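You operate a simulated robot arm through the tools that you are given. There is no shell and no other tool.

Carry out the task below with a simulated robot arm. There is one attempt and no reset: what you move stays moved.

TASK
Test the trial line's red stop button, then release it and switch off.
Fine: main switch on, Start, push the stop in, press Start once more and see the belt refuse; pull the stop out, main switch off; dial, Product, Reset and the cards stay.

It is judged by the outcome, as a careful person would: the job done as asked, and still so three seconds after it is handed in. It fails if anything else is knocked over, pushed out of place, dropped, spilled or broken.

THE ROBOT
A 7-joint arm with a two-finger parallel gripper, fixed in place. Base frame: the origin is at the foot of the arm, x ahead of it, y to its left, z up. Lengths are in m, angles in degrees, forces in N, time in s.
With the tool pointing down near the work surface it reaches from about 0.1 to 0.8 m from the base axis. Its first joint turns from -143.0 to 143.0 degrees. Payload 3 kg.
Tool frame: the origin (TCP) lies between the finger pads and is the grasp point; the fingertips stand 0.03 m ahead of it; z points along the fingers, y is the line along which they close. Largest opening 0.094 m; finger width 0.028, thickness 0.01; the body of the gripper, 0.05 by 0.096 m, starts 0.055 m behind the TCP.
Orientation is told as [roll, pitch, yaw] about the base's x, y, z axes, in that order, counted from this pose: with the fingers straight down and closing along the base's y, the tool's x points along the base's -x, its y along +y and its z along -z.

THE INTERFACE
- The arm moves only by the tool move_arm. Its argument "motion" is text: rows parted by semicolons, each of 7 numbers parted by spaces: the turn, a rotation vector about the base's x, y, z in degrees, then the shift along the base's x, y, z in m, then the finger opening in m, from 0 to 0.094. In form: wx wy wz x y z jaw; .... A call has 1 to 20 rows; each row shifts and turns the commanded pose from where the row before left it. Rows are played at 5 a second. More than 0.05 m and 8.6 degrees between two rows, or a gripper value outside its range, and nothing of the call is played. Where a pose cannot be reached the arm comes as near as it can. A force on the tool above 90 N (or 10 N above the force at the start of the call, whichever is more), or a blocked arm, ends the call early, and 0.2 s more pass. The fingers move at their own pace (about 0.072 m/s each) and stop on an object; they squeeze with about 34 N. The grip force told is the motor's: it shows also when the fingers shut on nothing. Time passes only in rows, and 0.2 s behind the last, so rows that do not move let the fingers close. It gives the time, the measured TCP pose, the force on the tool (base axes), the opening and the grip force at its end, in the units of the frame above (readings bear some noise), with the torque about the TCP (base axes, N m) and any sound that the robot's microphone picked up.
- Cameras (640 x 400 px; columns grow to the right, rows downward): "scene" is fixed at [0.2268, -0.6486, 1.484]; the picture's right is [0.88, -0.48, 0.00], its down [-0.22, -0.40, -0.89] and it looks along [0.43, 0.78, -0.45] (base axes); focal length 335 px, centre (320, 200). "wrist" rides on the gripper at [0.076, 0.014, -0.103] in the tool frame; the picture's right is [-0.18, 0.98, 0.00], its down [-0.75, -0.14, -0.64] and it looks along [-0.63, -0.12, 0.77] (tool axes); focal length 243 px, centre (320, 200). There is no depth. A picture from a camera that has moved, and an enlarged one, comes with that camera's place and axes in the base frame and with its lens. The place of the scene camera against the robot may be out by one fixed shift of up to 0.012 m in any direction.
- grab_frame(camera): a new picture of that camera. It takes no simulated time.
- enlarge(camera, box): a new picture of the part [left, top, right, bottom] of that camera's present view, enlarged. It takes no simulated time.
- close_job(): hands the job in; it is judged then, once.

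Places have to be worked out from the pictures, the camera data and where the tool is seen. Open the gripper and draw the arm clear of the work before you hand the job in, unless the task says otherwise.

The tools are called after "Call:" as a command line: name --argument value ..., lists and objects as JSON in quotes. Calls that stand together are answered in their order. move_arm: Moves the arm, as the interface text tells. Its arguments: {"type":"object","properties":{"motion":{"type":"string"}},"required":["motion"]} The other tools are called the same way: grab_frame (camera) takes a picture; enlarge (camera, box) takes an enlarged picture of a part of a camera's view; close_job () hands the job in.

At the start:

```text
time_s: 0.0
ee_pos: [0.5778, 0.4294, 1.07]
orientation: [0.1, 0.1, 0.0]
wrist_force: [0.6, 0.2, 1.1]
torque: [-0.01, 0.01, 0.04]
width: 0.0939
finger_force: 0.1
```

scene: 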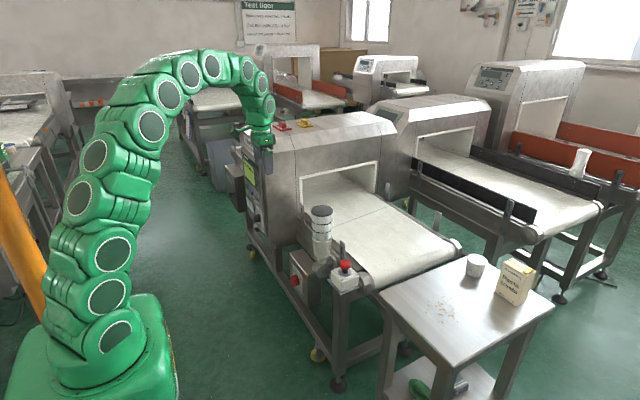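
wrist: 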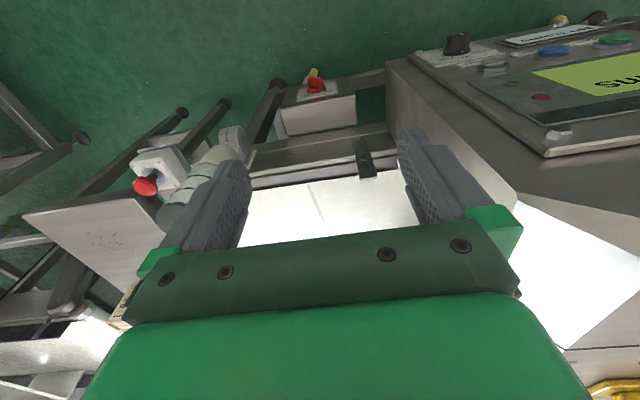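

I'll start by looking closely at the machine from both cameras to find the controls.

Call:
enlarge --camera "scene" --box '[220, 100, 380, 200]'

Call:
enlarge --camera "scene" --box '[240, 200, 400, 300]'

Call:
enlarge --camera "wrist" --box '[400, 0, 640, 150]'

Call:
enlarge --camera "wrist" --box '[110, 50, 380, 220]'

```text
4.00 times, centred on (300, 150) of scene
camera zoom: at [0.2268, -0.6486, 1.484], right [0.88, -0.48, 0.0], down [-0.22, -0.4, -0.89], along [0.43, 0.78, -0.45], focal length 1342 px, centre (400, 400)
```

zoom: 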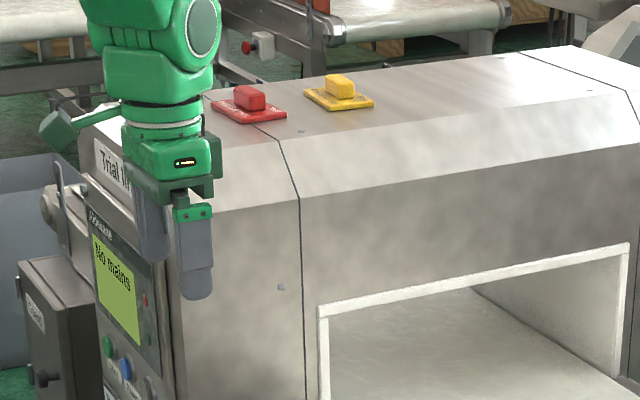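

```text
4.00 times, centred on (320, 250) of scene
camera zoom: at [0.2268, -0.6486, 1.484], right [0.88, -0.48, 0.0], down [-0.22, -0.4, -0.89], along [0.43, 0.78, -0.45], focal length 1342 px, centre (320, 0)
```

zoom: 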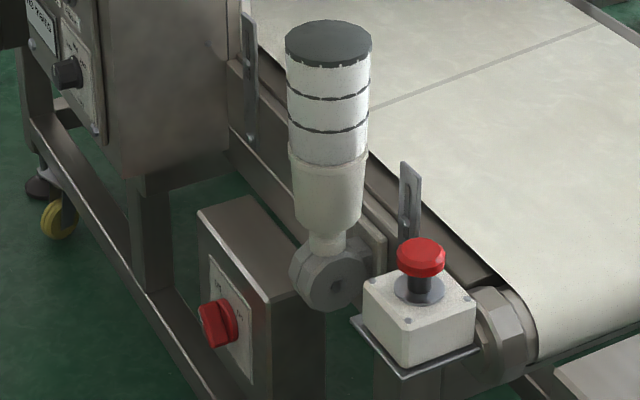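

```text
2.67 times, centred on (520, 75) of wrist
camera zoom: at [0.5008, 0.4416, 1.1736], right [0.18, 0.98, 0.0], down [0.75, -0.14, 0.64], along [0.63, -0.12, -0.77], focal length 647 px, centre (-213, 533)
```

zoom: 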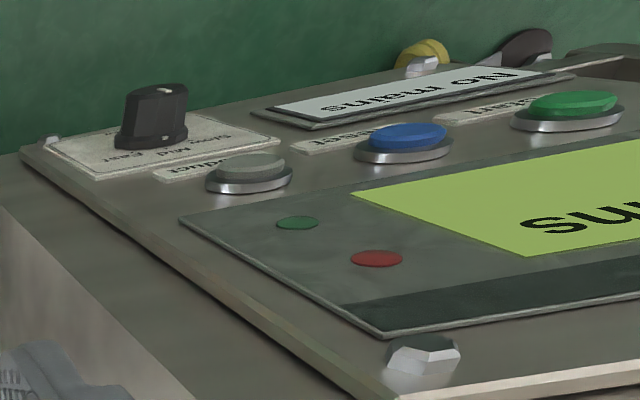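

```text
2.35 times, centred on (245, 135) of wrist
camera zoom: at [0.5008, 0.4416, 1.1736], right [0.18, 0.98, 0.0], down [0.75, -0.14, 0.64], along [0.63, -0.12, -0.77], focal length 571 px, centre (496, 353)
```

zoom: 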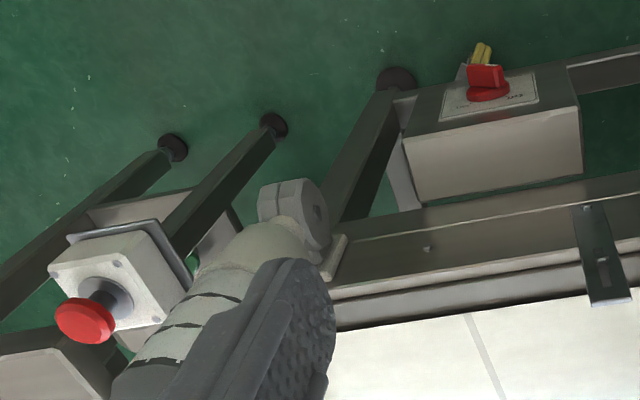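

The panel reads "No mains": Start is green, Reset blue, Product grey, with the black dial below, the red main switch on the low box and the mushroom stop on its own post. I'll zoom further to measure each one.

Call:
enlarge --camera "scene" --box '[232, 155, 296, 195]'

Call:
enlarge --camera "scene" --box '[232, 185, 296, 225]'

Call:
enlarge --camera "scene" --box '[272, 250, 336, 290]'

Call:
enlarge --camera "scene" --box '[320, 245, 384, 285]'

Call:
enlarge --camera "wrist" --box '[270, 55, 350, 105]'

Call:
enlarge --camera "scene" --box '[230, 0, 310, 50]'

```text
10.00 times, centred on (264, 175) of scene
camera zoom: at [0.2268, -0.6486, 1.484], right [0.88, -0.48, 0.0], down [-0.22, -0.4, -0.89], along [0.43, 0.78, -0.45], focal length 3354 px, centre (880, 450)
```

zoom: 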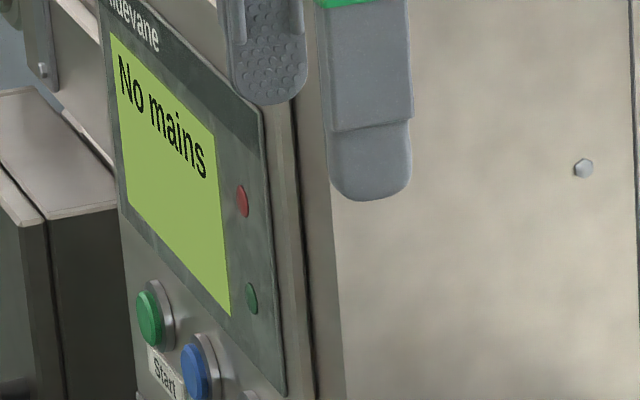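

```text
10.00 times, centred on (264, 205) of scene
camera zoom: at [0.2268, -0.6486, 1.484], right [0.88, -0.48, 0.0], down [-0.22, -0.4, -0.89], along [0.43, 0.78, -0.45], focal length 3354 px, centre (880, 150)
```

zoom: 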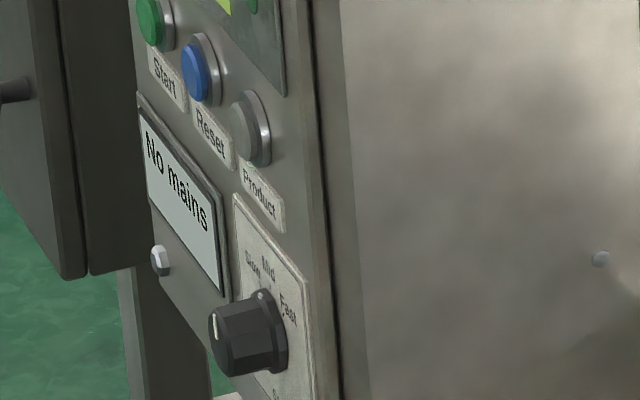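

```text
10.00 times, centred on (304, 270) of scene
camera zoom: at [0.2268, -0.6486, 1.484], right [0.88, -0.48, 0.0], down [-0.22, -0.4, -0.89], along [0.43, 0.78, -0.45], focal length 3354 px, centre (480, -500)
```

zoom: 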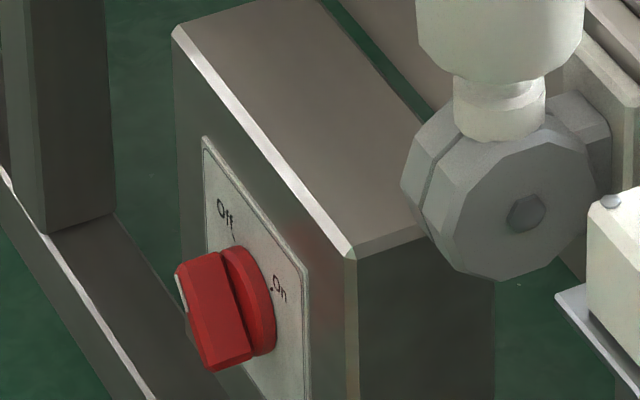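

```text
10.00 times, centred on (352, 265) of scene
camera zoom: at [0.2268, -0.6486, 1.484], right [0.88, -0.48, 0.0], down [-0.22, -0.4, -0.89], along [0.43, 0.78, -0.45], focal length 3354 px, centre (0, -450)
```

zoom: 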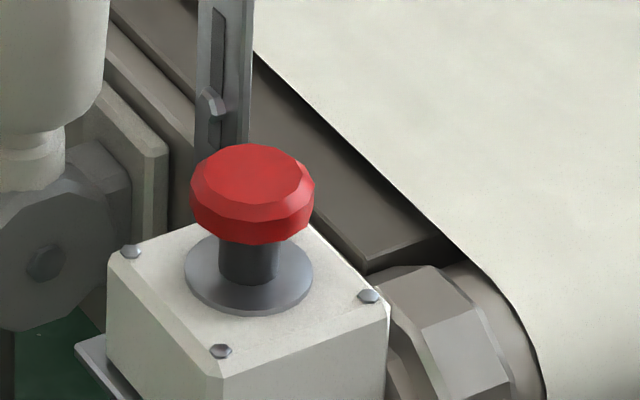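

```text
8.00 times, centred on (310, 80) of wrist
camera zoom: at [0.5008, 0.4416, 1.1736], right [0.18, 0.98, 0.0], down [0.75, -0.14, 0.64], along [0.63, -0.12, -0.77], focal length 1941 px, centre (400, 1160)
```

zoom: 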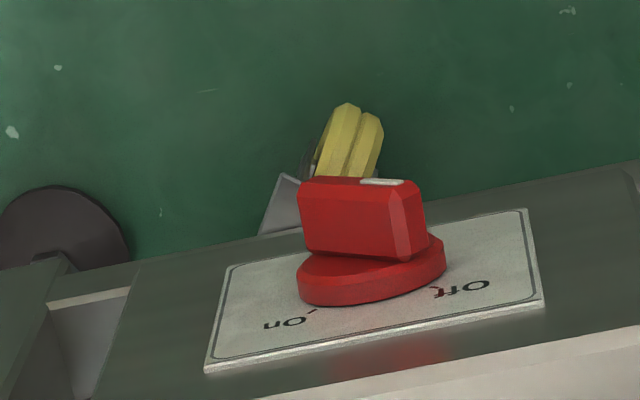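

```text
8.00 times, centred on (270, 25) of scene
camera zoom: at [0.2268, -0.6486, 1.484], right [0.88, -0.48, 0.0], down [-0.22, -0.4, -0.89], along [0.43, 0.78, -0.45], focal length 2683 px, centre (720, 1600)
```

zoom: 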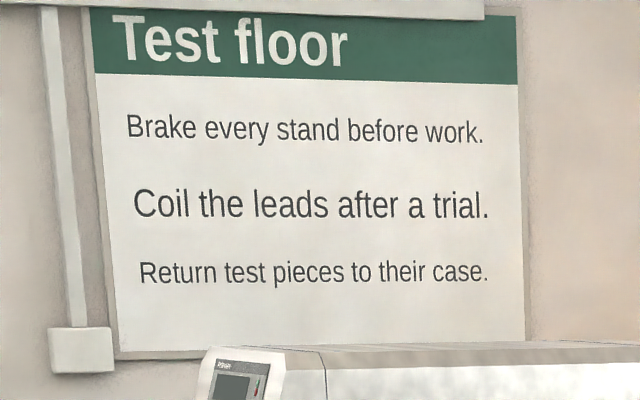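

Triangulating the two views gives me these places. Stop head is near (0.71, 0.06, 0.81), main switch near (0.68, 0.40, 0.49) facing -x and pointing at Off, and Start, Reset and Product near (0.604, 0.78 / 0.71 / 0.64, 0.826). The lamp tower is near (0.705, 0.21) and reaches up to z 0.95. I'll back off and swing the tool level, pointing at +x.

Call:
move_arm --motion "0 0 0 -0.04 0 0 0.094; 0 0 0 -0.04 0 0 0.094; 0 -8.18 0 -0.01 0 -0.005 0.094; 0 -8.18 0 -0.01 0 -0.005 0.094; 0 -8.18 0 -0.01 0 -0.005 0.094; 0 -8.18 0 -0.01 0 -0.005 0.094; 0 -8.18 0 -0.01 0 -0.005 0.094; 0 -8.18 0 -0.01 0 -0.005 0.094"

```text
time_s: 1.9
ee_pos: [0.4594, 0.3969, 1.0112]
orientation: [11.3, -32.4, -18.7]
wrist_force: [0.1, -0.6, 0.3]
torque: [-0.01, -0.01, 0.0]
width: 0.0941
finger_force: 0.0
stopped in row 8: the arm was blocked; the commanded pose is now the measured one
```

The arm reports it was blocked, with no force at the tool. I'll look at the posture to see what stopped it.

Call:
grab_frame --camera "scene"

Call:
grab_frame --camera "wrist"

```text
taken
```

scene: 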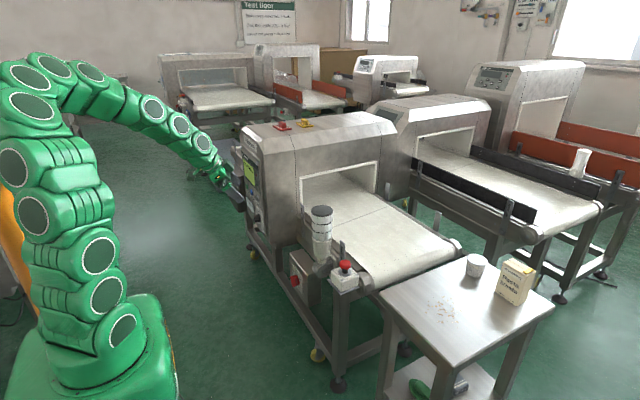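

```text
taken
camera wrist: at [0.3451, 0.429, 1.0575], right [0.36, 0.9, 0.26], down [0.21, -0.35, 0.91], along [0.91, -0.27, -0.32], focal length 243 px, centre (320, 200)
```

wrist: 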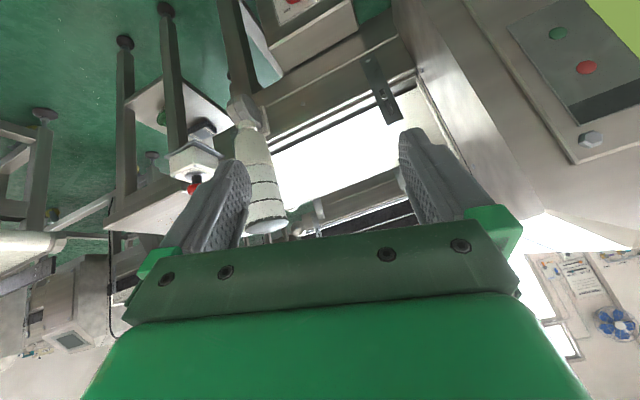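

The tool points at about 34° from vertical but has twisted around its own axis, which looks like the wrist passing near a straight-wrist pose. I'll try small slow tilts from here to see how the arm responds.

Call:
move_arm --motion "0 -4 0 0 0 -0.01 0.094; 0 -4 0 0 0 -0.01 0.094; 0 -4 0 0 0 -0.01 0.094; 0 -4 0 0 0 -0.01 0.094"

```text
time_s: 2.9
ee_pos: [0.4299, 0.4043, 0.9451]
orientation: [21.5, -27.5, -32.5]
wrist_force: [0.2, 0.6, 0.2]
torque: [-0.04, -0.01, 0.02]
width: 0.0938
finger_force: 0.0
stopped in row 4: the arm was blocked; the commanded pose is now the measured one
```

The tilt is stuck at 34°, so I take that as a wrist limit for bending straight outward. I'll go back to tool-down and then tilt sideways toward (+x, -y) to go round that limit.

Call:
move_arm --motion "-2.125 5.38 4.393 0 0 0.01 0.094; -2.125 5.38 4.393 0 0 0.01 0.094; -2.125 5.38 4.393 0 0 0.01 0.094; -2.125 5.38 4.393 0 0 0.01 0.094; -2.125 5.38 4.393 0 0 0.01 0.094; -2.125 5.38 4.393 0 0 0.01 0.094; 0 0 0 0 0 0 0.094"

Call:
move_arm --motion "-5.66 -5.66 0 0 0 0 0.094; -5.66 -5.66 0 0 0 0 0.094; -5.66 -5.66 0 0 0 0 0.094; -5.66 -5.66 0 0 0 0 0.094; -5.66 -5.66 0 0 0 0 0.094; 0 0 0 0 0 0 0.094"

```text
time_s: 4.5
ee_pos: [0.4295, 0.4057, 1.0084]
orientation: [0.4, -0.4, 0.8]
wrist_force: [0.3, 0.0, -0.5]
torque: [-0.02, 0.0, 0.0]
width: 0.0939
finger_force: 0.0
```

```text
time_s: 5.9
ee_pos: [0.4289, 0.4054, 1.0071]
orientation: [-30.8, -27.1, 8.6]
wrist_force: [-1.1, -0.1, 0.3]
torque: [-0.01, -0.01, 0.0]
width: 0.0942
finger_force: 0.1
```

A 40° sideways tilt tracks cleanly. I'll continue it toward level.

Call:
move_arm --motion "-5.66 -5.66 0 0 0 0 0.094; -5.66 -5.66 0 0 0 0 0.094; -5.66 -5.66 0 0 0 0 0.094; -5.66 -5.66 0 0 0 0 0.094; -5.66 -5.66 0 0 0 0 0.094; -5.66 -5.66 0 0 0 0 0.094; 0 0 0 0 0 0 0.094"

Call:
grab_frame --camera "scene"

Call:
grab_frame --camera "wrist"

```text
time_s: 7.5
ee_pos: [0.4298, 0.4061, 1.0078]
orientation: [-87.2, -44.2, 43.8]
wrist_force: [0.5, -0.3, -0.2]
torque: [0.01, -0.01, -0.01]
width: 0.0942
finger_force: 0.0
```

```text
taken
```

scene: 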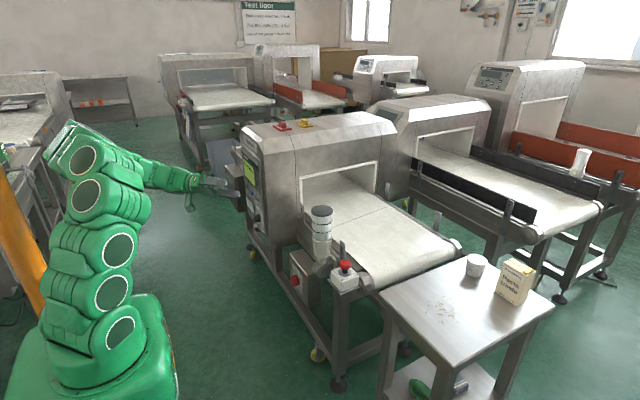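

```text
taken
camera wrist: at [0.3238, 0.4472, 0.9477], right [0.56, 0.6, -0.58], down [-0.14, 0.75, 0.65], along [0.82, -0.28, 0.5], focal length 243 px, centre (320, 200)
```

wrist: 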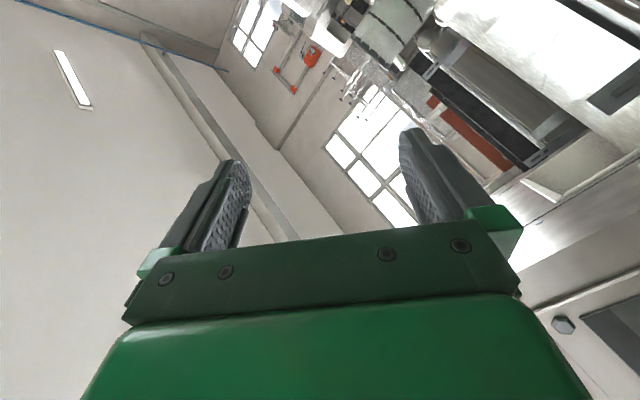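

The tool is level now, pointing at (0.7, -0.7, 0). I'll yaw it 45° to point along +x; by my working the jaw line will then already be at 45°, square to the Off bar.

Call:
move_arm --motion "0 0 7.5 0 0 0 0.094; 0 0 7.5 0 0 0 0.094; 0 0 7.5 0 0 0 0.094; 0 0 7.5 0 0 0 0.094; 0 0 7.5 0 0 0 0.094; 0 0 7.5 0 0 0 0.094; 0 0 0 0 0 0 0.094"

Call:
grab_frame --camera "wrist"

Call:
grab_frame --camera "scene"

```text
time_s: 8.7
ee_pos: [0.5029, 0.3212, 0.9991]
orientation: [-86.6, -43.4, 68.2]
wrist_force: [-0.8, 0.2, 0.1]
torque: [0.01, 0.04, 0.04]
width: 0.0941
finger_force: 0.0
stopped in row 6: the arm was blocked; the commanded pose is now the measured one
```

```text
taken
camera wrist: at [0.3886, 0.3132, 0.9404], right [0.25, 0.77, -0.59], down [-0.43, 0.63, 0.65], along [0.87, 0.09, 0.49], focal length 243 px, centre (320, 200)
```

wrist: 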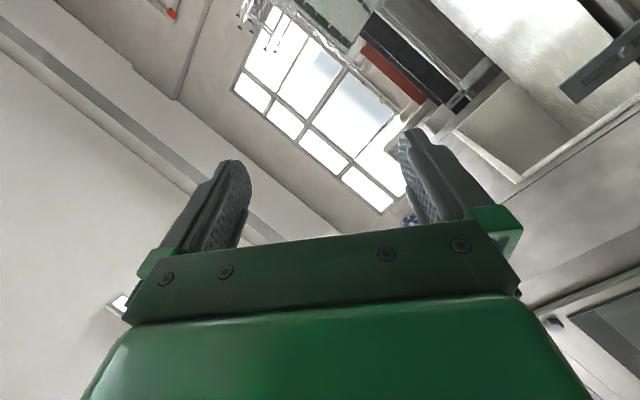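

```text
taken
```

scene: 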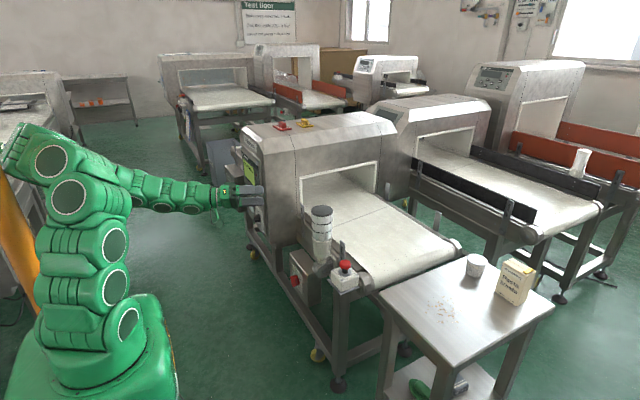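

It blocked with forearm and tool in one line, which is a wrist singularity rather than contact. If I work lower the forearm points down and the wrist stays bent, so I'll yaw back, drop to z of about 0.6 over free space, and then yaw to +x.

Call:
move_arm --motion "0 0 -6 -0.012 0.02 0 0.094; 0 0 -6 -0.012 0.02 0 0.094; 0 0 -6 -0.012 0.02 0 0.094; 0 0 -6 -0.012 0.02 0 0.094; 0 0 0 0 0 -0.04 0.094; 0 0 0 0 0 -0.04 0.094; 0 0 0 0 0 -0.04 0.094; 0 0 0 0 0 -0.04 0.094; 0 0 0 0 0 -0.04 0.094; 0 0 0 0 0 -0.04 0.094; 0 0 0 0 0 -0.04 0.094; 0 0 0 0 0 -0.04 0.094; 0 0 0 0 0 -0.04 0.094; 0 0 0 0 0 -0.04 0.094"

Call:
grab_frame --camera "scene"

Call:
grab_frame --camera "wrist"

```text
time_s: 11.7
ee_pos: [0.4517, 0.4027, 0.6011]
orientation: [-86.9, -43.6, 44.4]
wrist_force: [-0.3, 1.0, -0.2]
torque: [-0.02, 0.02, -0.01]
width: 0.0939
finger_force: 0.0
```

```text
taken
```

scene: 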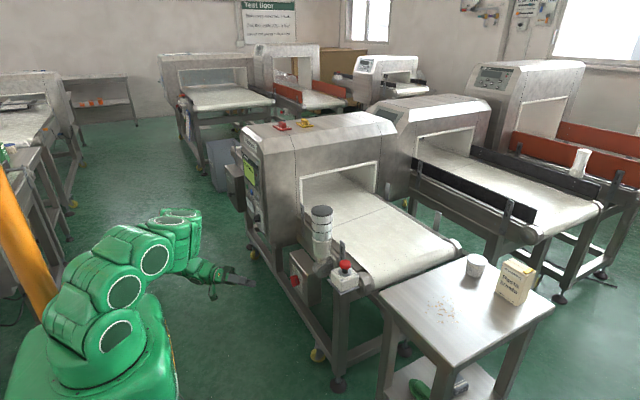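

```text
taken
camera wrist: at [0.3447, 0.4413, 0.5424], right [0.54, 0.61, -0.58], down [-0.14, 0.75, 0.65], along [0.83, -0.27, 0.49], focal length 243 px, centre (320, 200)
```

wrist: 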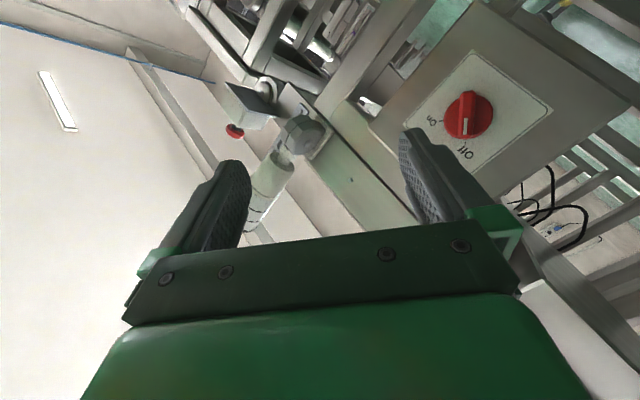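

The posture is comfortable now and the wrist camera sees the switch clearly with its mark at Off. I'll yaw to +x in place.

Call:
move_arm --motion "0 0 7.5 0 0 0 0.094; 0 0 7.5 0 0 0 0.094; 0 0 7.5 0 0 0 0.094; 0 0 7.5 0 0 0 0.094; 0 0 7.5 0 0 0 0.094; 0 0 7.5 0 0 0 0.094; 0 0 0 0 0 0 0.094"

Call:
grab_frame --camera "wrist"

Call:
grab_frame --camera "scene"

```text
time_s: 13.3
ee_pos: [0.453, 0.4031, 0.6021]
orientation: [-87.0, -43.6, 89.7]
wrist_force: [0.0, -0.3, -0.2]
torque: [0.01, -0.02, 0.02]
width: 0.0942
finger_force: 0.1
```

```text
taken
camera wrist: at [0.3501, 0.3541, 0.5428], right [-0.05, 0.81, -0.58], down [-0.63, 0.43, 0.65], along [0.77, 0.4, 0.49], focal length 243 px, centre (320, 200)
```

wrist: 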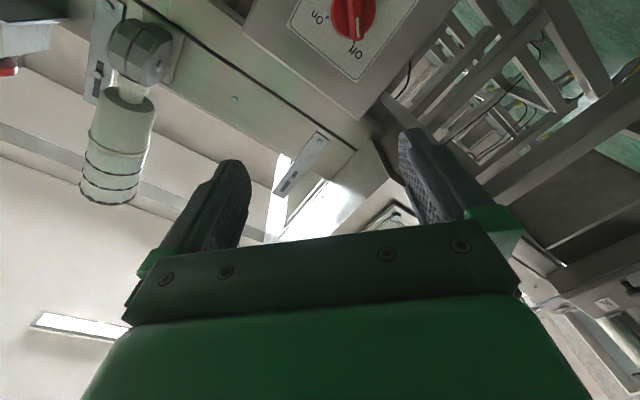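

```text
taken
```

scene: 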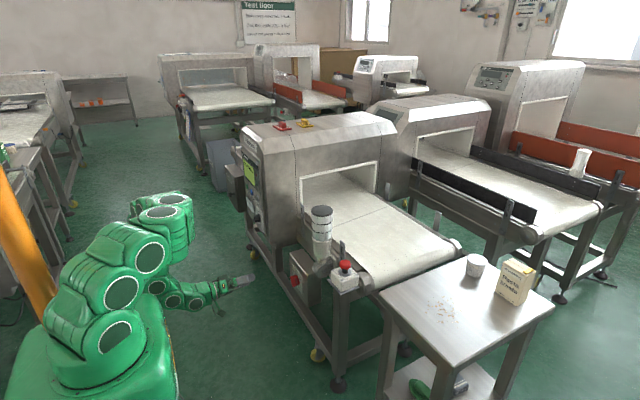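

The tool now points along +x with the jaw diagonal as wanted. Two wrist views put the switch near (0.66, 0.399, 0.52); I'll enlarge to refine that.

Call:
enlarge --camera "wrist" --box '[280, 0, 440, 100]'

Call:
enlarge --camera "scene" --box '[200, 240, 360, 340]'

```text
4.00 times, centred on (360, 50) of wrist
camera zoom: at [0.3501, 0.3541, 0.5428], right [-0.05, 0.81, -0.58], down [-0.63, 0.43, 0.65], along [0.77, 0.4, 0.49], focal length 970 px, centre (160, 800)
```

zoom: 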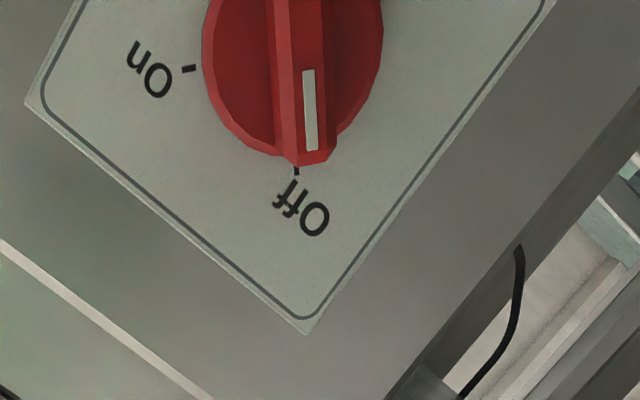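

```text
4.00 times, centred on (280, 290) of scene
camera zoom: at [0.2268, -0.6486, 1.484], right [0.88, -0.48, 0.0], down [-0.22, -0.4, -0.89], along [0.43, 0.78, -0.45], focal length 1342 px, centre (480, -160)
```

zoom: 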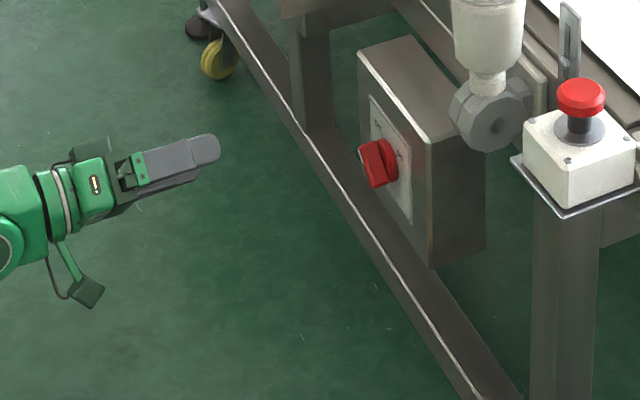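

The bar runs straight along the picture's vertical, so the jaw line is square to it. I'll trim the 3° orientation error and move to a standoff in front of the switch, TCP near (0.545, 0.400, 0.517).

Call:
move_arm --motion "0.35 -0.55 -0.45 0.02 -0.001 -0.021 0.094; 0.35 -0.55 -0.45 0.02 -0.001 -0.021 0.094; 0.35 -0.55 -0.45 0.02 -0.001 -0.021 0.094; 0.35 -0.55 -0.45 0.02 0 -0.022 0.094; 0 0 0 0.012 0 0 0.094; 0 0 0 0 0 0 0.094"

Call:
grab_frame --camera "wrist"

Call:
enlarge --camera "scene" --box '[200, 240, 360, 340]'

```text
time_s: 14.7
ee_pos: [0.546, 0.3995, 0.5161]
orientation: [-90.1, -45.0, 90.1]
wrist_force: [0.3, -0.8, -0.7]
torque: [0.01, 0.0, 0.0]
width: 0.0942
finger_force: 0.1
```

```text
taken
camera wrist: at [0.4437, 0.3557, 0.4522], right [0.0, 0.83, -0.56], down [-0.64, 0.43, 0.63], along [0.77, 0.36, 0.53], focal length 243 px, centre (320, 200)
```

wrist: 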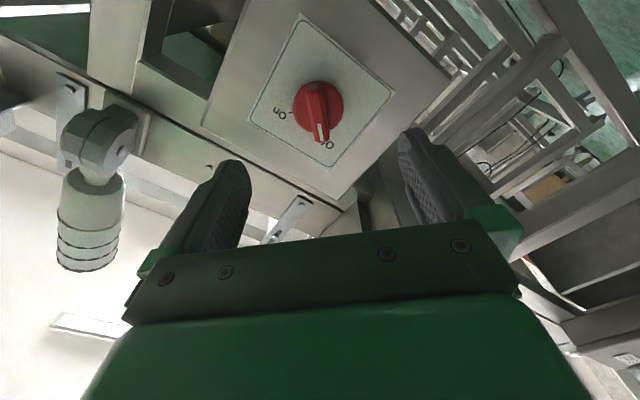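

```text
4.00 times, centred on (280, 290) of scene
camera zoom: at [0.2268, -0.6486, 1.484], right [0.88, -0.48, 0.0], down [-0.22, -0.4, -0.89], along [0.43, 0.78, -0.45], focal length 1342 px, centre (480, -160)
```

zoom: 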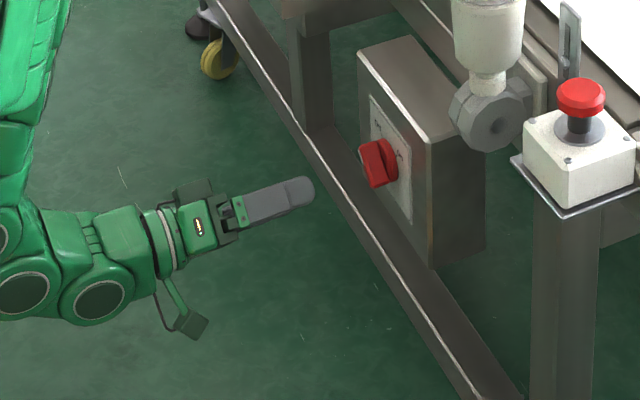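

Call:
enlarge --camera "wrist" --box '[256, 50, 384, 130]'

```text
5.00 times, centred on (320, 90) of wrist
camera zoom: at [0.4437, 0.3557, 0.4522], right [0.0, 0.83, -0.56], down [-0.64, 0.43, 0.63], along [0.77, 0.36, 0.53], focal length 1213 px, centre (320, 750)
```

zoom: 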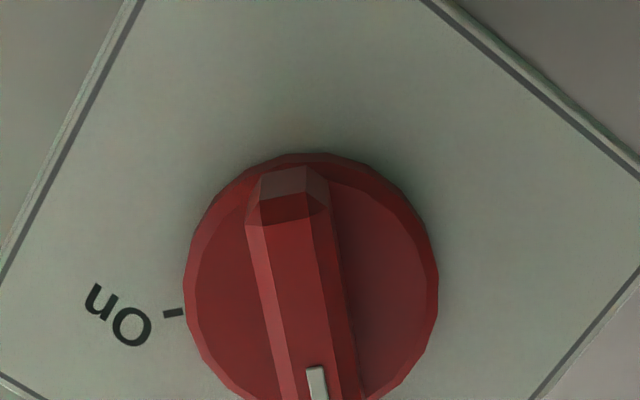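

Call:
enlarge --camera "wrist" --box '[256, 74, 384, 154]'

```text
5.00 times, centred on (320, 114) of wrist
camera zoom: at [0.4437, 0.3557, 0.4522], right [0.0, 0.83, -0.56], down [-0.64, 0.43, 0.63], along [0.77, 0.36, 0.53], focal length 1213 px, centre (320, 630)
```

zoom: 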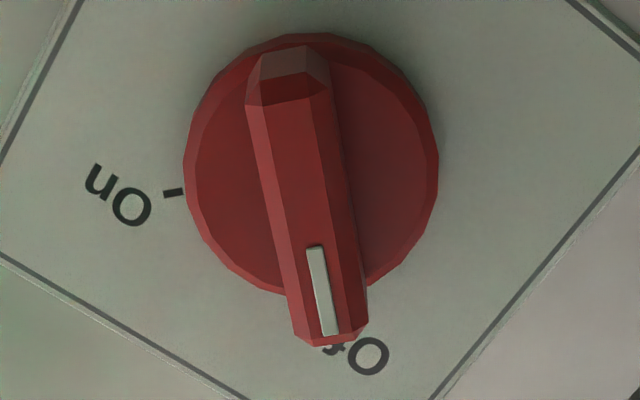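

Bar is about 41 mm long and 12 mm thick, outer face near x 0.643 and disc near x 0.67, with its axis near (y 0.399, z 0.5185). I'll advance with open fingers to TCP x 0.632 so they straddle the bar.

Call:
move_arm --motion "0 0 0 0.0215 0 0.0006 0.094; 0 0 0 0.0215 0 0.0006 0.094; 0 0 0 0.0215 0 0.0006 0.094; 0 0 0 0.0215 0 0.0006 0.094; 0 0 0 0 0 0 0.094"

Call:
grab_frame --camera "wrist"

Call:
enlarge --camera "scene" --box '[240, 240, 336, 300]'

```text
time_s: 15.9
ee_pos: [0.6324, 0.3998, 0.5181]
orientation: [-89.9, -44.9, 89.9]
wrist_force: [-0.4, -0.9, 0.0]
torque: [0.04, 0.01, -0.02]
width: 0.094
finger_force: 0.1
```

```text
taken
camera wrist: at [0.5292, 0.3548, 0.4548], right [0.0, 0.83, -0.56], down [-0.64, 0.43, 0.63], along [0.77, 0.36, 0.53], focal length 243 px, centre (320, 200)
```

wrist: 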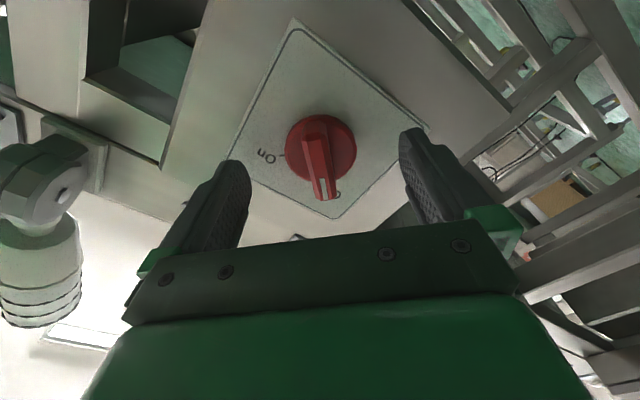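

```text
6.67 times, centred on (288, 270) of scene
camera zoom: at [0.2268, -0.6486, 1.484], right [0.88, -0.48, 0.0], down [-0.22, -0.4, -0.89], along [0.43, 0.78, -0.45], focal length 2236 px, centre (533, -267)
```

zoom: 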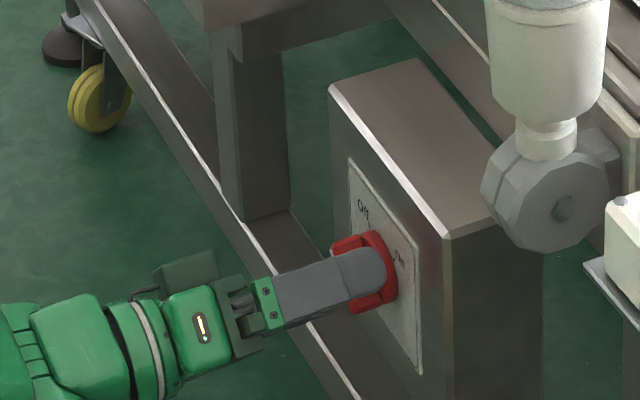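

Fingertips overlap the bar by only about 9 mm, and the disc is still about 15 mm beyond them. I'll go in another 9 mm, then close on the bar.

Call:
move_arm --motion "0 0 0 0.009 -0.0007 0.0007 0.094; 0 0 0 0 0 0 0.05; 0 0 0 0 0 0 0.02; 0 0 0 0 0 0 0; 0 0 0 0 0 0 0; 0 0 0 0 0 0 0"

Call:
grab_frame --camera "wrist"

```text
time_s: 17.3
ee_pos: [0.6406, 0.3995, 0.5185]
orientation: [-90.0, -45.2, 89.9]
wrist_force: [11.1, 7.0, -6.4]
torque: [0.01, 0.27, 0.36]
width: 0.0475
finger_force: 44.8
```

```text
taken
camera wrist: at [0.538, 0.3551, 0.4553], right [0.0, 0.83, -0.56], down [-0.64, 0.43, 0.63], along [0.77, 0.36, 0.53], focal length 243 px, centre (320, 200)
```

wrist: 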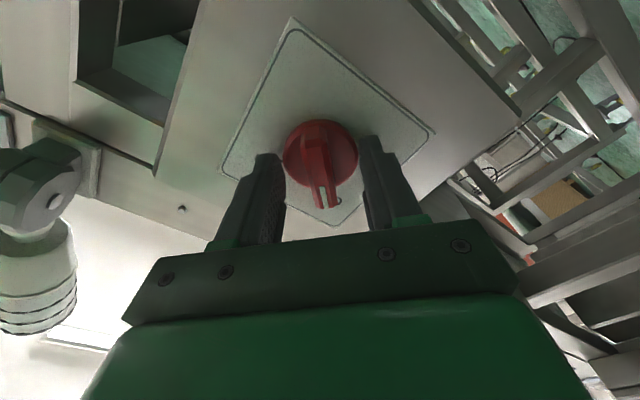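

The opening stopped at 47.5 mm, which means the fingers closed on the disc and not the bar. I'll open, back off 8 mm and close again.

Call:
move_arm --motion "0 0 0 0 0 0 0.07; 0 0 0 0 0 0 0.07; 0 0 0 -0.009 0 0 0.07; 0 0 0 0 0 0 0.03; 0 0 0 0 0 0 0; 0 0 0 0 0 0 0; 0 0 0 0 0 0 0"

Call:
grab_frame --camera "wrist"

Call:
enlarge --camera "scene" --box '[240, 240, 336, 300]'

```text
time_s: 18.9
ee_pos: [0.6315, 0.3996, 0.5203]
orientation: [-90.0, -45.0, 89.9]
wrist_force: [-7.5, -3.8, 7.1]
torque: [0.0, 0.23, -0.4]
width: 0.0135
finger_force: 44.5
```

```text
taken
camera wrist: at [0.529, 0.3557, 0.4557], right [0.0, 0.83, -0.56], down [-0.64, 0.43, 0.63], along [0.77, 0.36, 0.53], focal length 243 px, centre (320, 200)
```

wrist: 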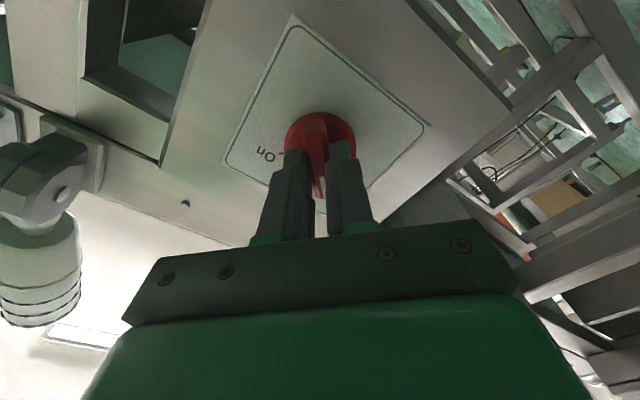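

```text
6.67 times, centred on (288, 270) of scene
camera zoom: at [0.2268, -0.6486, 1.484], right [0.88, -0.48, 0.0], down [-0.22, -0.4, -0.89], along [0.43, 0.78, -0.45], focal length 2236 px, centre (533, -267)
```

zoom: 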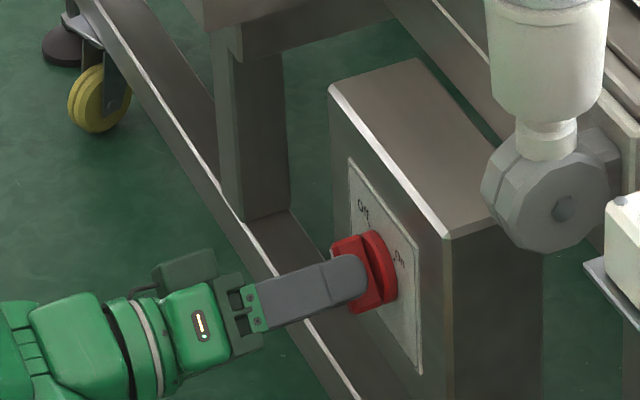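

The opening is 13.5 mm, so the bar is gripped. I'll turn it clockwise as seen from the front, +90° about base x, toward On.

Call:
move_arm --motion "8 0 0 0 0 0 0; 8 0 0 0 0 0 0; 8 0 0 0 0 0 0; 8 0 0 0 0 0 0; 8 0 0 0 0 0 0; 8 0 0 0 0 0 0; 8 0 0 0 0 0 0; 8 0 0 0 0 0 0; 8 0 0 0 0 0 0; 8 0 0 0 0 0 0; 8 0 0 0 0 0 0; 0 0 0 0 0 0 0"

Call:
grab_frame --camera "wrist"

Call:
grab_frame --camera "scene"

```text
time_s: 20.8
ee_pos: [0.6497, 0.4273, 0.5997]
orientation: [85.8, -68.6, -85.6]
wrist_force: [-0.4, -0.1, -0.1]
torque: [-0.01, 0.02, -0.01]
width: 0.0001
finger_force: 32.9
out of reach, approached as far as the arm can: row 7, 8, 9
stopped in row 9: the force on the tool passed its limit at 133 N (the readings are from after the stop); the commanded pose is now the measured one
```

```text
taken
camera wrist: at [0.5452, 0.4688, 0.5374], right [0.01, 0.85, 0.53], down [-0.62, -0.41, 0.67], along [0.78, -0.33, 0.52], focal length 243 px, centre (320, 200)
```

wrist: 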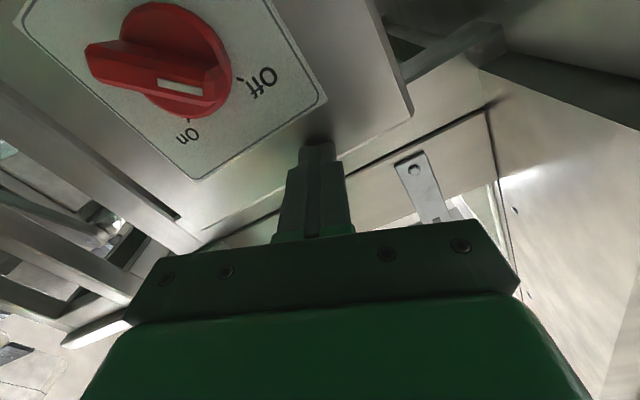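

```text
taken
```

scene: 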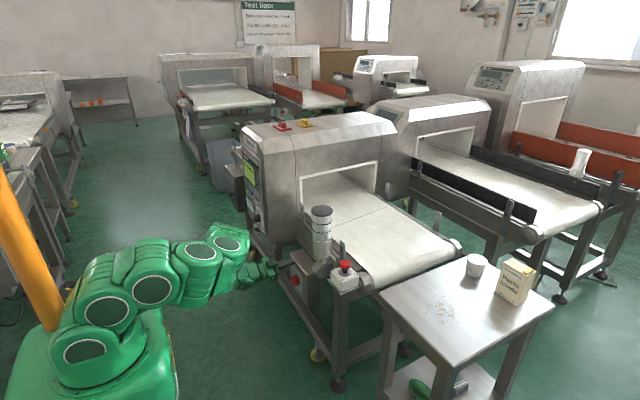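

The turn ran out of joint range partway; the arm drifted and the fingers slid off the bar. I'll check the switch and display before doing anything else.

Call:
enlarge --camera "wrist" --box '[60, 0, 300, 150]'

Call:
enlarge --camera "scene" --box '[232, 150, 328, 210]'

Call:
enlarge --camera "scene" --box '[240, 240, 336, 300]'

```text
2.67 times, centred on (180, 75) of wrist
camera zoom: at [0.5452, 0.4688, 0.5374], right [0.01, 0.85, 0.53], down [-0.62, -0.41, 0.67], along [0.78, -0.33, 0.52], focal length 647 px, centre (693, 533)
```

zoom: 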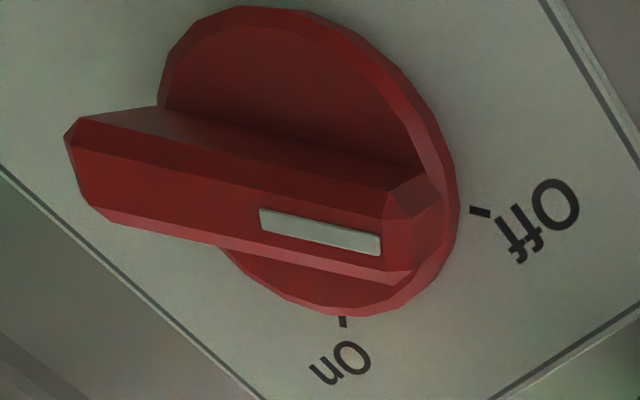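

```text
6.67 times, centred on (280, 180) of scene
camera zoom: at [0.2268, -0.6486, 1.484], right [0.88, -0.48, 0.0], down [-0.22, -0.4, -0.89], along [0.43, 0.78, -0.45], focal length 2236 px, centre (587, 333)
```

zoom: 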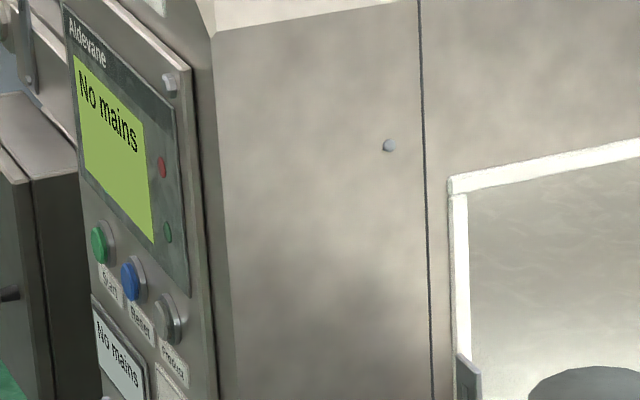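

```text
6.67 times, centred on (288, 270) of scene
camera zoom: at [0.2268, -0.6486, 1.484], right [0.88, -0.48, 0.0], down [-0.22, -0.4, -0.89], along [0.43, 0.78, -0.45], focal length 2236 px, centre (533, -267)
```

zoom: 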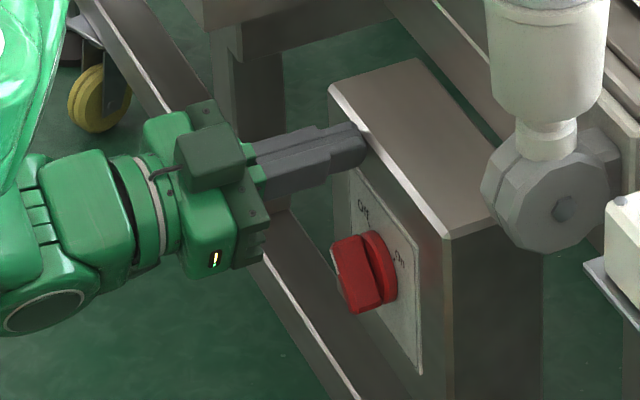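

The switch is still at Off and nothing is disturbed. The wrist ran out of twist near +15°, so I'll retract and turn the tool the other way round (about -180°), so the 90° turn falls inside the range.

Call:
move_arm --motion "0 0 0 -0.04 0 0 0; 0 0 0 -0.04 0 0 0; 0 0 0 -0.04 -0.009 -0.01 0.02; 0 0 0 -0.02 -0.009 -0.02 0.06; -8 0 0 0 -0.009 -0.02 0.06; -8 0 0 0 0 0 0.06; -8 0 0 0 0 0 0.06; -8 0 0 0 0 0 0.06; -8 0 0 0 0 0 0.06; -8 0 0 0 0 0 0.06; -8 0 0 0 0 0 0.06; -8 0 0 0 0 0 0.06; 0 0 0 0 0 0 0.06"

```text
time_s: 23.6
ee_pos: [0.6173, 0.4434, 0.584]
orientation: [-88.3, -47.3, 87.7]
wrist_force: [-0.5, 0.6, 0.0]
torque: [-0.02, 0.01, -0.01]
width: 0.0601
finger_force: 0.0
out of reach, approached as far as the arm can: row 1, 2, 3, 4
```

It's back near -45° twist but retracted less than I commanded. I'll pull back to x 0.50 and keep turning in the negative direction.

Call:
move_arm --motion "0 0 0 -0.04 -0.014 -0.01 0.06; 0 0 0 -0.04 -0.014 -0.01 0.06; 0 0 0 -0.037 -0.014 -0.01 0.06; -8 0 0 0 0 0 0.06; -8 0 0 0 0 0 0.06; -8 0 0 0 0 0 0.06; -8 0 0 0 0 0 0.06; -8 0 0 0 0 0 0.06; -8 0 0 0 0 0 0.06; 0 0 0 0 0 0 0.06"

```text
time_s: 25.8
ee_pos: [0.5003, 0.4021, 0.5527]
orientation: [-90.1, 0.6, 88.4]
wrist_force: [-0.2, -0.2, 0.2]
torque: [0.01, 0.03, 0.02]
width: 0.0601
finger_force: 0.0
```

That tracked cleanly to about -93°. I'll keep going.

Call:
move_arm --motion "-8 0 0 0 0 0 0.06; -8 0 0 0 0 0 0.06; -8 0 0 0 0 0 0.06; -8 0 0 0 0 0 0.06; -8 0 0 0 0 0 0.06; -8 0 0 0 0 0 0.06; -8 0 0 0 0 0 0.06; -8 0 0 0 0 0 0.06; 0 0 0 0 0 0 0.06"

Call:
move_arm --motion "-8 0 0 0 0 0 0.06; -8 0 0 0 0 0 0.06; -8 0 0 0 0 0 0.06; -8 0 0 0 0 0 0.06; 0 0 0 0 0 0 0.06"

```text
time_s: 27.8
ee_pos: [0.4995, 0.4019, 0.5546]
orientation: [-93.5, 64.6, 86.2]
wrist_force: [-0.7, -0.4, 0.3]
torque: [-0.01, 0.04, 0.02]
width: 0.06
finger_force: 0.1
```

```text
time_s: 29.0
ee_pos: [0.4987, 0.4012, 0.5523]
orientation: [102.9, 83.0, -76.7]
wrist_force: [0.4, -0.2, -0.2]
torque: [-0.01, 0.01, 0.02]
width: 0.0599
finger_force: 0.0
```

It's now at about -187° and still free. The last 38° brings the jaw square to the Off bar; I'm also trimming the 1.6° pitch.

Call:
move_arm --motion "-7.64 0.31 -0.1 0 0 0 0.06; -7.64 0.31 -0.1 0 0 0 0.06; -7.64 0.31 -0.1 0 0 0 0.06; -7.64 0.31 -0.1 0 0 0 0.06; -7.64 0.31 -0.1 0 0 0 0.06; 0 0 0 0 0 0 0.06"

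Call:
grab_frame --camera "wrist"

Call:
grab_frame --camera "scene"

```text
time_s: 30.4
ee_pos: [0.4974, 0.4014, 0.5536]
orientation: [89.6, 45.1, -90.0]
wrist_force: [1.0, -0.3, 0.3]
torque: [0.02, -0.03, 0.01]
width: 0.06
finger_force: 0.0
```

```text
taken
camera wrist: at [0.3971, 0.4442, 0.6179], right [0.01, -0.83, 0.56], down [-0.64, -0.43, -0.63], along [0.77, -0.36, -0.53], focal length 243 px, centre (320, 200)
```

wrist: 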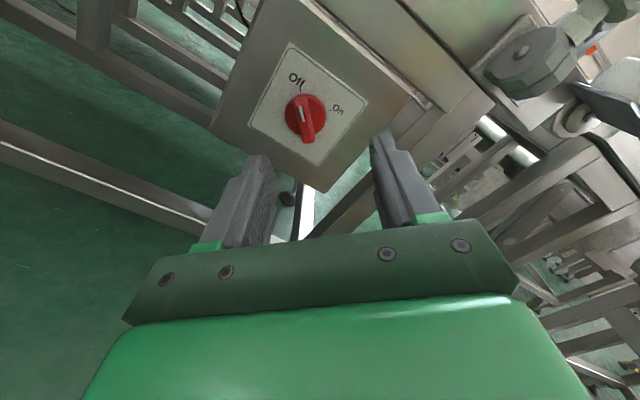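

```text
taken
```

scene: 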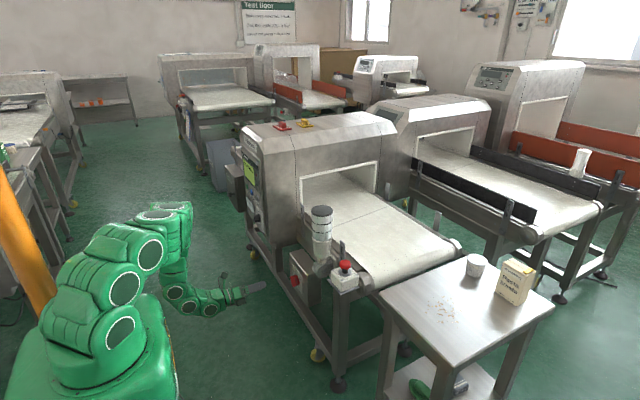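

The posture is comfortable and the switch is straight ahead, seen from above now. I'll enlarge to refine its axis.

Call:
enlarge --camera "wrist" --box '[240, 70, 368, 150]'

```text
5.00 times, centred on (304, 110) of wrist
camera zoom: at [0.3971, 0.4442, 0.6179], right [0.01, -0.83, 0.56], down [-0.64, -0.43, -0.63], along [0.77, -0.36, -0.53], focal length 1213 px, centre (400, 650)
```

zoom: 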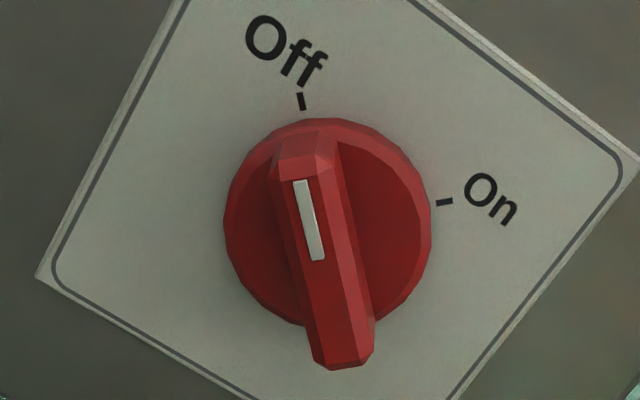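

The mark sits exactly on the Off tick, and this view puts the bar axis at (y 0.401, z 0.521), which agrees with the earlier grip at (0.3996, 0.520). I'll move in to x 0.632 and close on the bar.

Call:
move_arm --motion "0.2 0 0 0.02 -0.0005 -0.0111 0.06; 0.2 0 0 0.02 -0.0005 -0.0111 0.06; 0 0 0 0.02 -0.0004 -0.0111 0.06; 0 0 0 0.0187 0 0 0.06; 0 0 0 0.0187 0 0 0.06; 0 0 0 0.0187 0 0 0.06; 0 0 0 0.0187 0 0 0.06; 0 0 0 0 0 0 0.06; 0 0 0 0 0 0 0.03; 0 0 0 0 0 0 0; 0 0 0 0 0 0 0; 0 0 0 0 0 0 0"

Call:
grab_frame --camera "wrist"

```text
time_s: 33.0
ee_pos: [0.6341, 0.4009, 0.5198]
orientation: [89.7, 45.6, -90.0]
wrist_force: [-4.8, -11.1, 14.3]
torque: [0.0, -0.64, -0.35]
width: 0.0141
finger_force: 45.1
```

```text
taken
camera wrist: at [0.5319, 0.4426, 0.5852], right [0.0, -0.83, 0.56], down [-0.64, -0.43, -0.63], along [0.77, -0.35, -0.54], focal length 243 px, centre (320, 200)
```

wrist: 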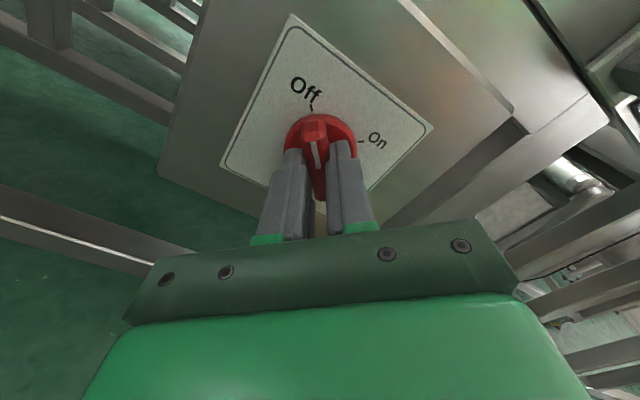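

The bar is gripped (14 mm), with about 18 N of side load toward (-y, +z). I'll shift roughly 2 mm that way to centre on the axis before turning.

Call:
move_arm --motion "0 0 0 0 -0.0014 0.0014 0; 0 0 0 0 0 0 0"

```text
time_s: 33.6
ee_pos: [0.6324, 0.4, 0.5196]
orientation: [89.5, 45.6, -90.1]
wrist_force: [28.0, 12.3, -20.5]
torque: [0.01, -0.03, -0.09]
width: 0.0139
finger_force: 44.7
```

That overshot: the load reversed to about 24 N. I'll take half of it back.

Call:
move_arm --motion "0 0 0 0 0.0007 -0.0007 0; 0 0 0 0 0 0 0"

```text
time_s: 34.2
ee_pos: [0.6343, 0.3989, 0.5209]
orientation: [89.6, 45.7, -90.1]
wrist_force: [23.7, 13.5, -12.2]
torque: [0.0, 0.31, -0.45]
width: 0.0138
finger_force: 45.5
```

Loads are modest now. I'll turn +90° about x in 6° steps while holding the grip.

Call:
move_arm --motion "6 0 0 0 0 0 0; 6 0 0 0 0 0 0; 6 0 0 0 0 0 0; 6 0 0 0 0 0 0; 6 0 0 0 0 0 0; 6 0 0 0 0 0 0; 6 0 0 0 0 0 0; 6 0 0 0 0 0 0"

Call:
grab_frame --camera "wrist"

```text
time_s: 36.0
ee_pos: [0.6339, 0.4001, 0.5213]
orientation: [-91.1, 86.2, 89.2]
wrist_force: [11.4, 4.6, 10.8]
torque: [0.02, 0.46, -0.2]
width: 0.0136
finger_force: 45.0
```

```text
taken
camera wrist: at [0.5317, 0.3798, 0.5954], right [0.01, -0.97, -0.25], down [-0.64, 0.19, -0.74], along [0.77, 0.16, -0.62], focal length 243 px, centre (320, 200)
```

wrist: 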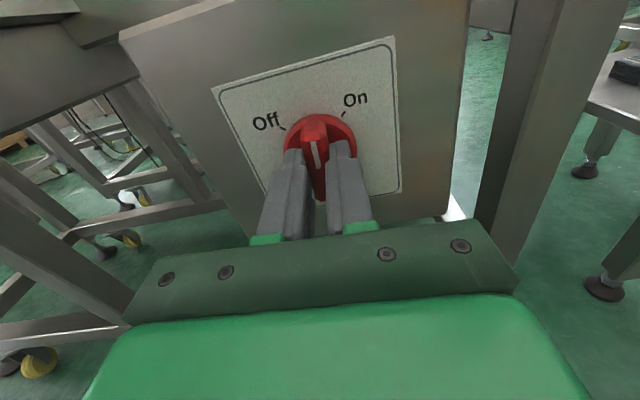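

The bar is turning with the gripper and is now midway between Off and On. I'll turn the remaining 42°.

Call:
move_arm --motion "6 0 0 0 0 0 0; 6 0 0 0 0 0 0; 6 0 0 0 0 0 0; 6 0 0 0 0 0 0; 6 0 0 0 0 0 0; 6 0 0 0 0 0 0; 6 0 0 0 0 0 0; 0 0 0 0 0 0 0"

Call:
grab_frame --camera "wrist"

Call:
enlarge --camera "scene" --box '[232, 150, 328, 210]'

```text
time_s: 37.8
ee_pos: [0.6337, 0.3987, 0.5204]
orientation: [-90.3, 44.4, 90.2]
wrist_force: [18.6, 16.8, -5.9]
torque: [-0.64, 0.96, 0.31]
width: 0.0139
finger_force: 44.9
```

```text
taken
camera wrist: at [0.5319, 0.3341, 0.563], right [0.01, -0.56, -0.83], down [-0.64, 0.63, -0.43], along [0.76, 0.54, -0.35], focal length 243 px, centre (320, 200)
```

wrist: 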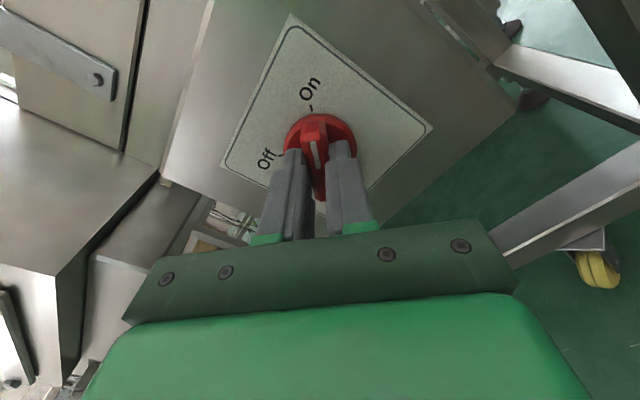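

```text
6.67 times, centred on (280, 180) of scene
camera zoom: at [0.2268, -0.6486, 1.484], right [0.88, -0.48, 0.0], down [-0.22, -0.4, -0.89], along [0.43, 0.78, -0.45], focal length 2236 px, centre (587, 333)
```

zoom: 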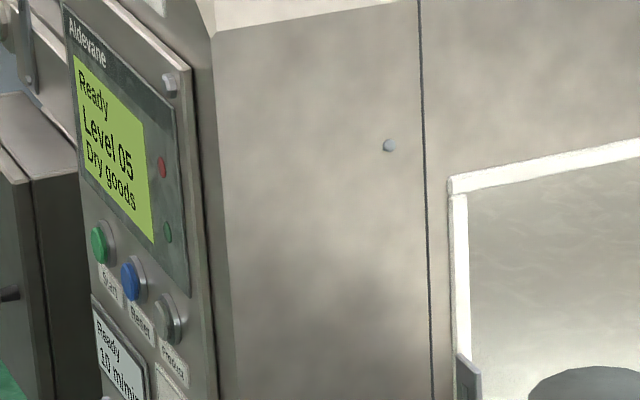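

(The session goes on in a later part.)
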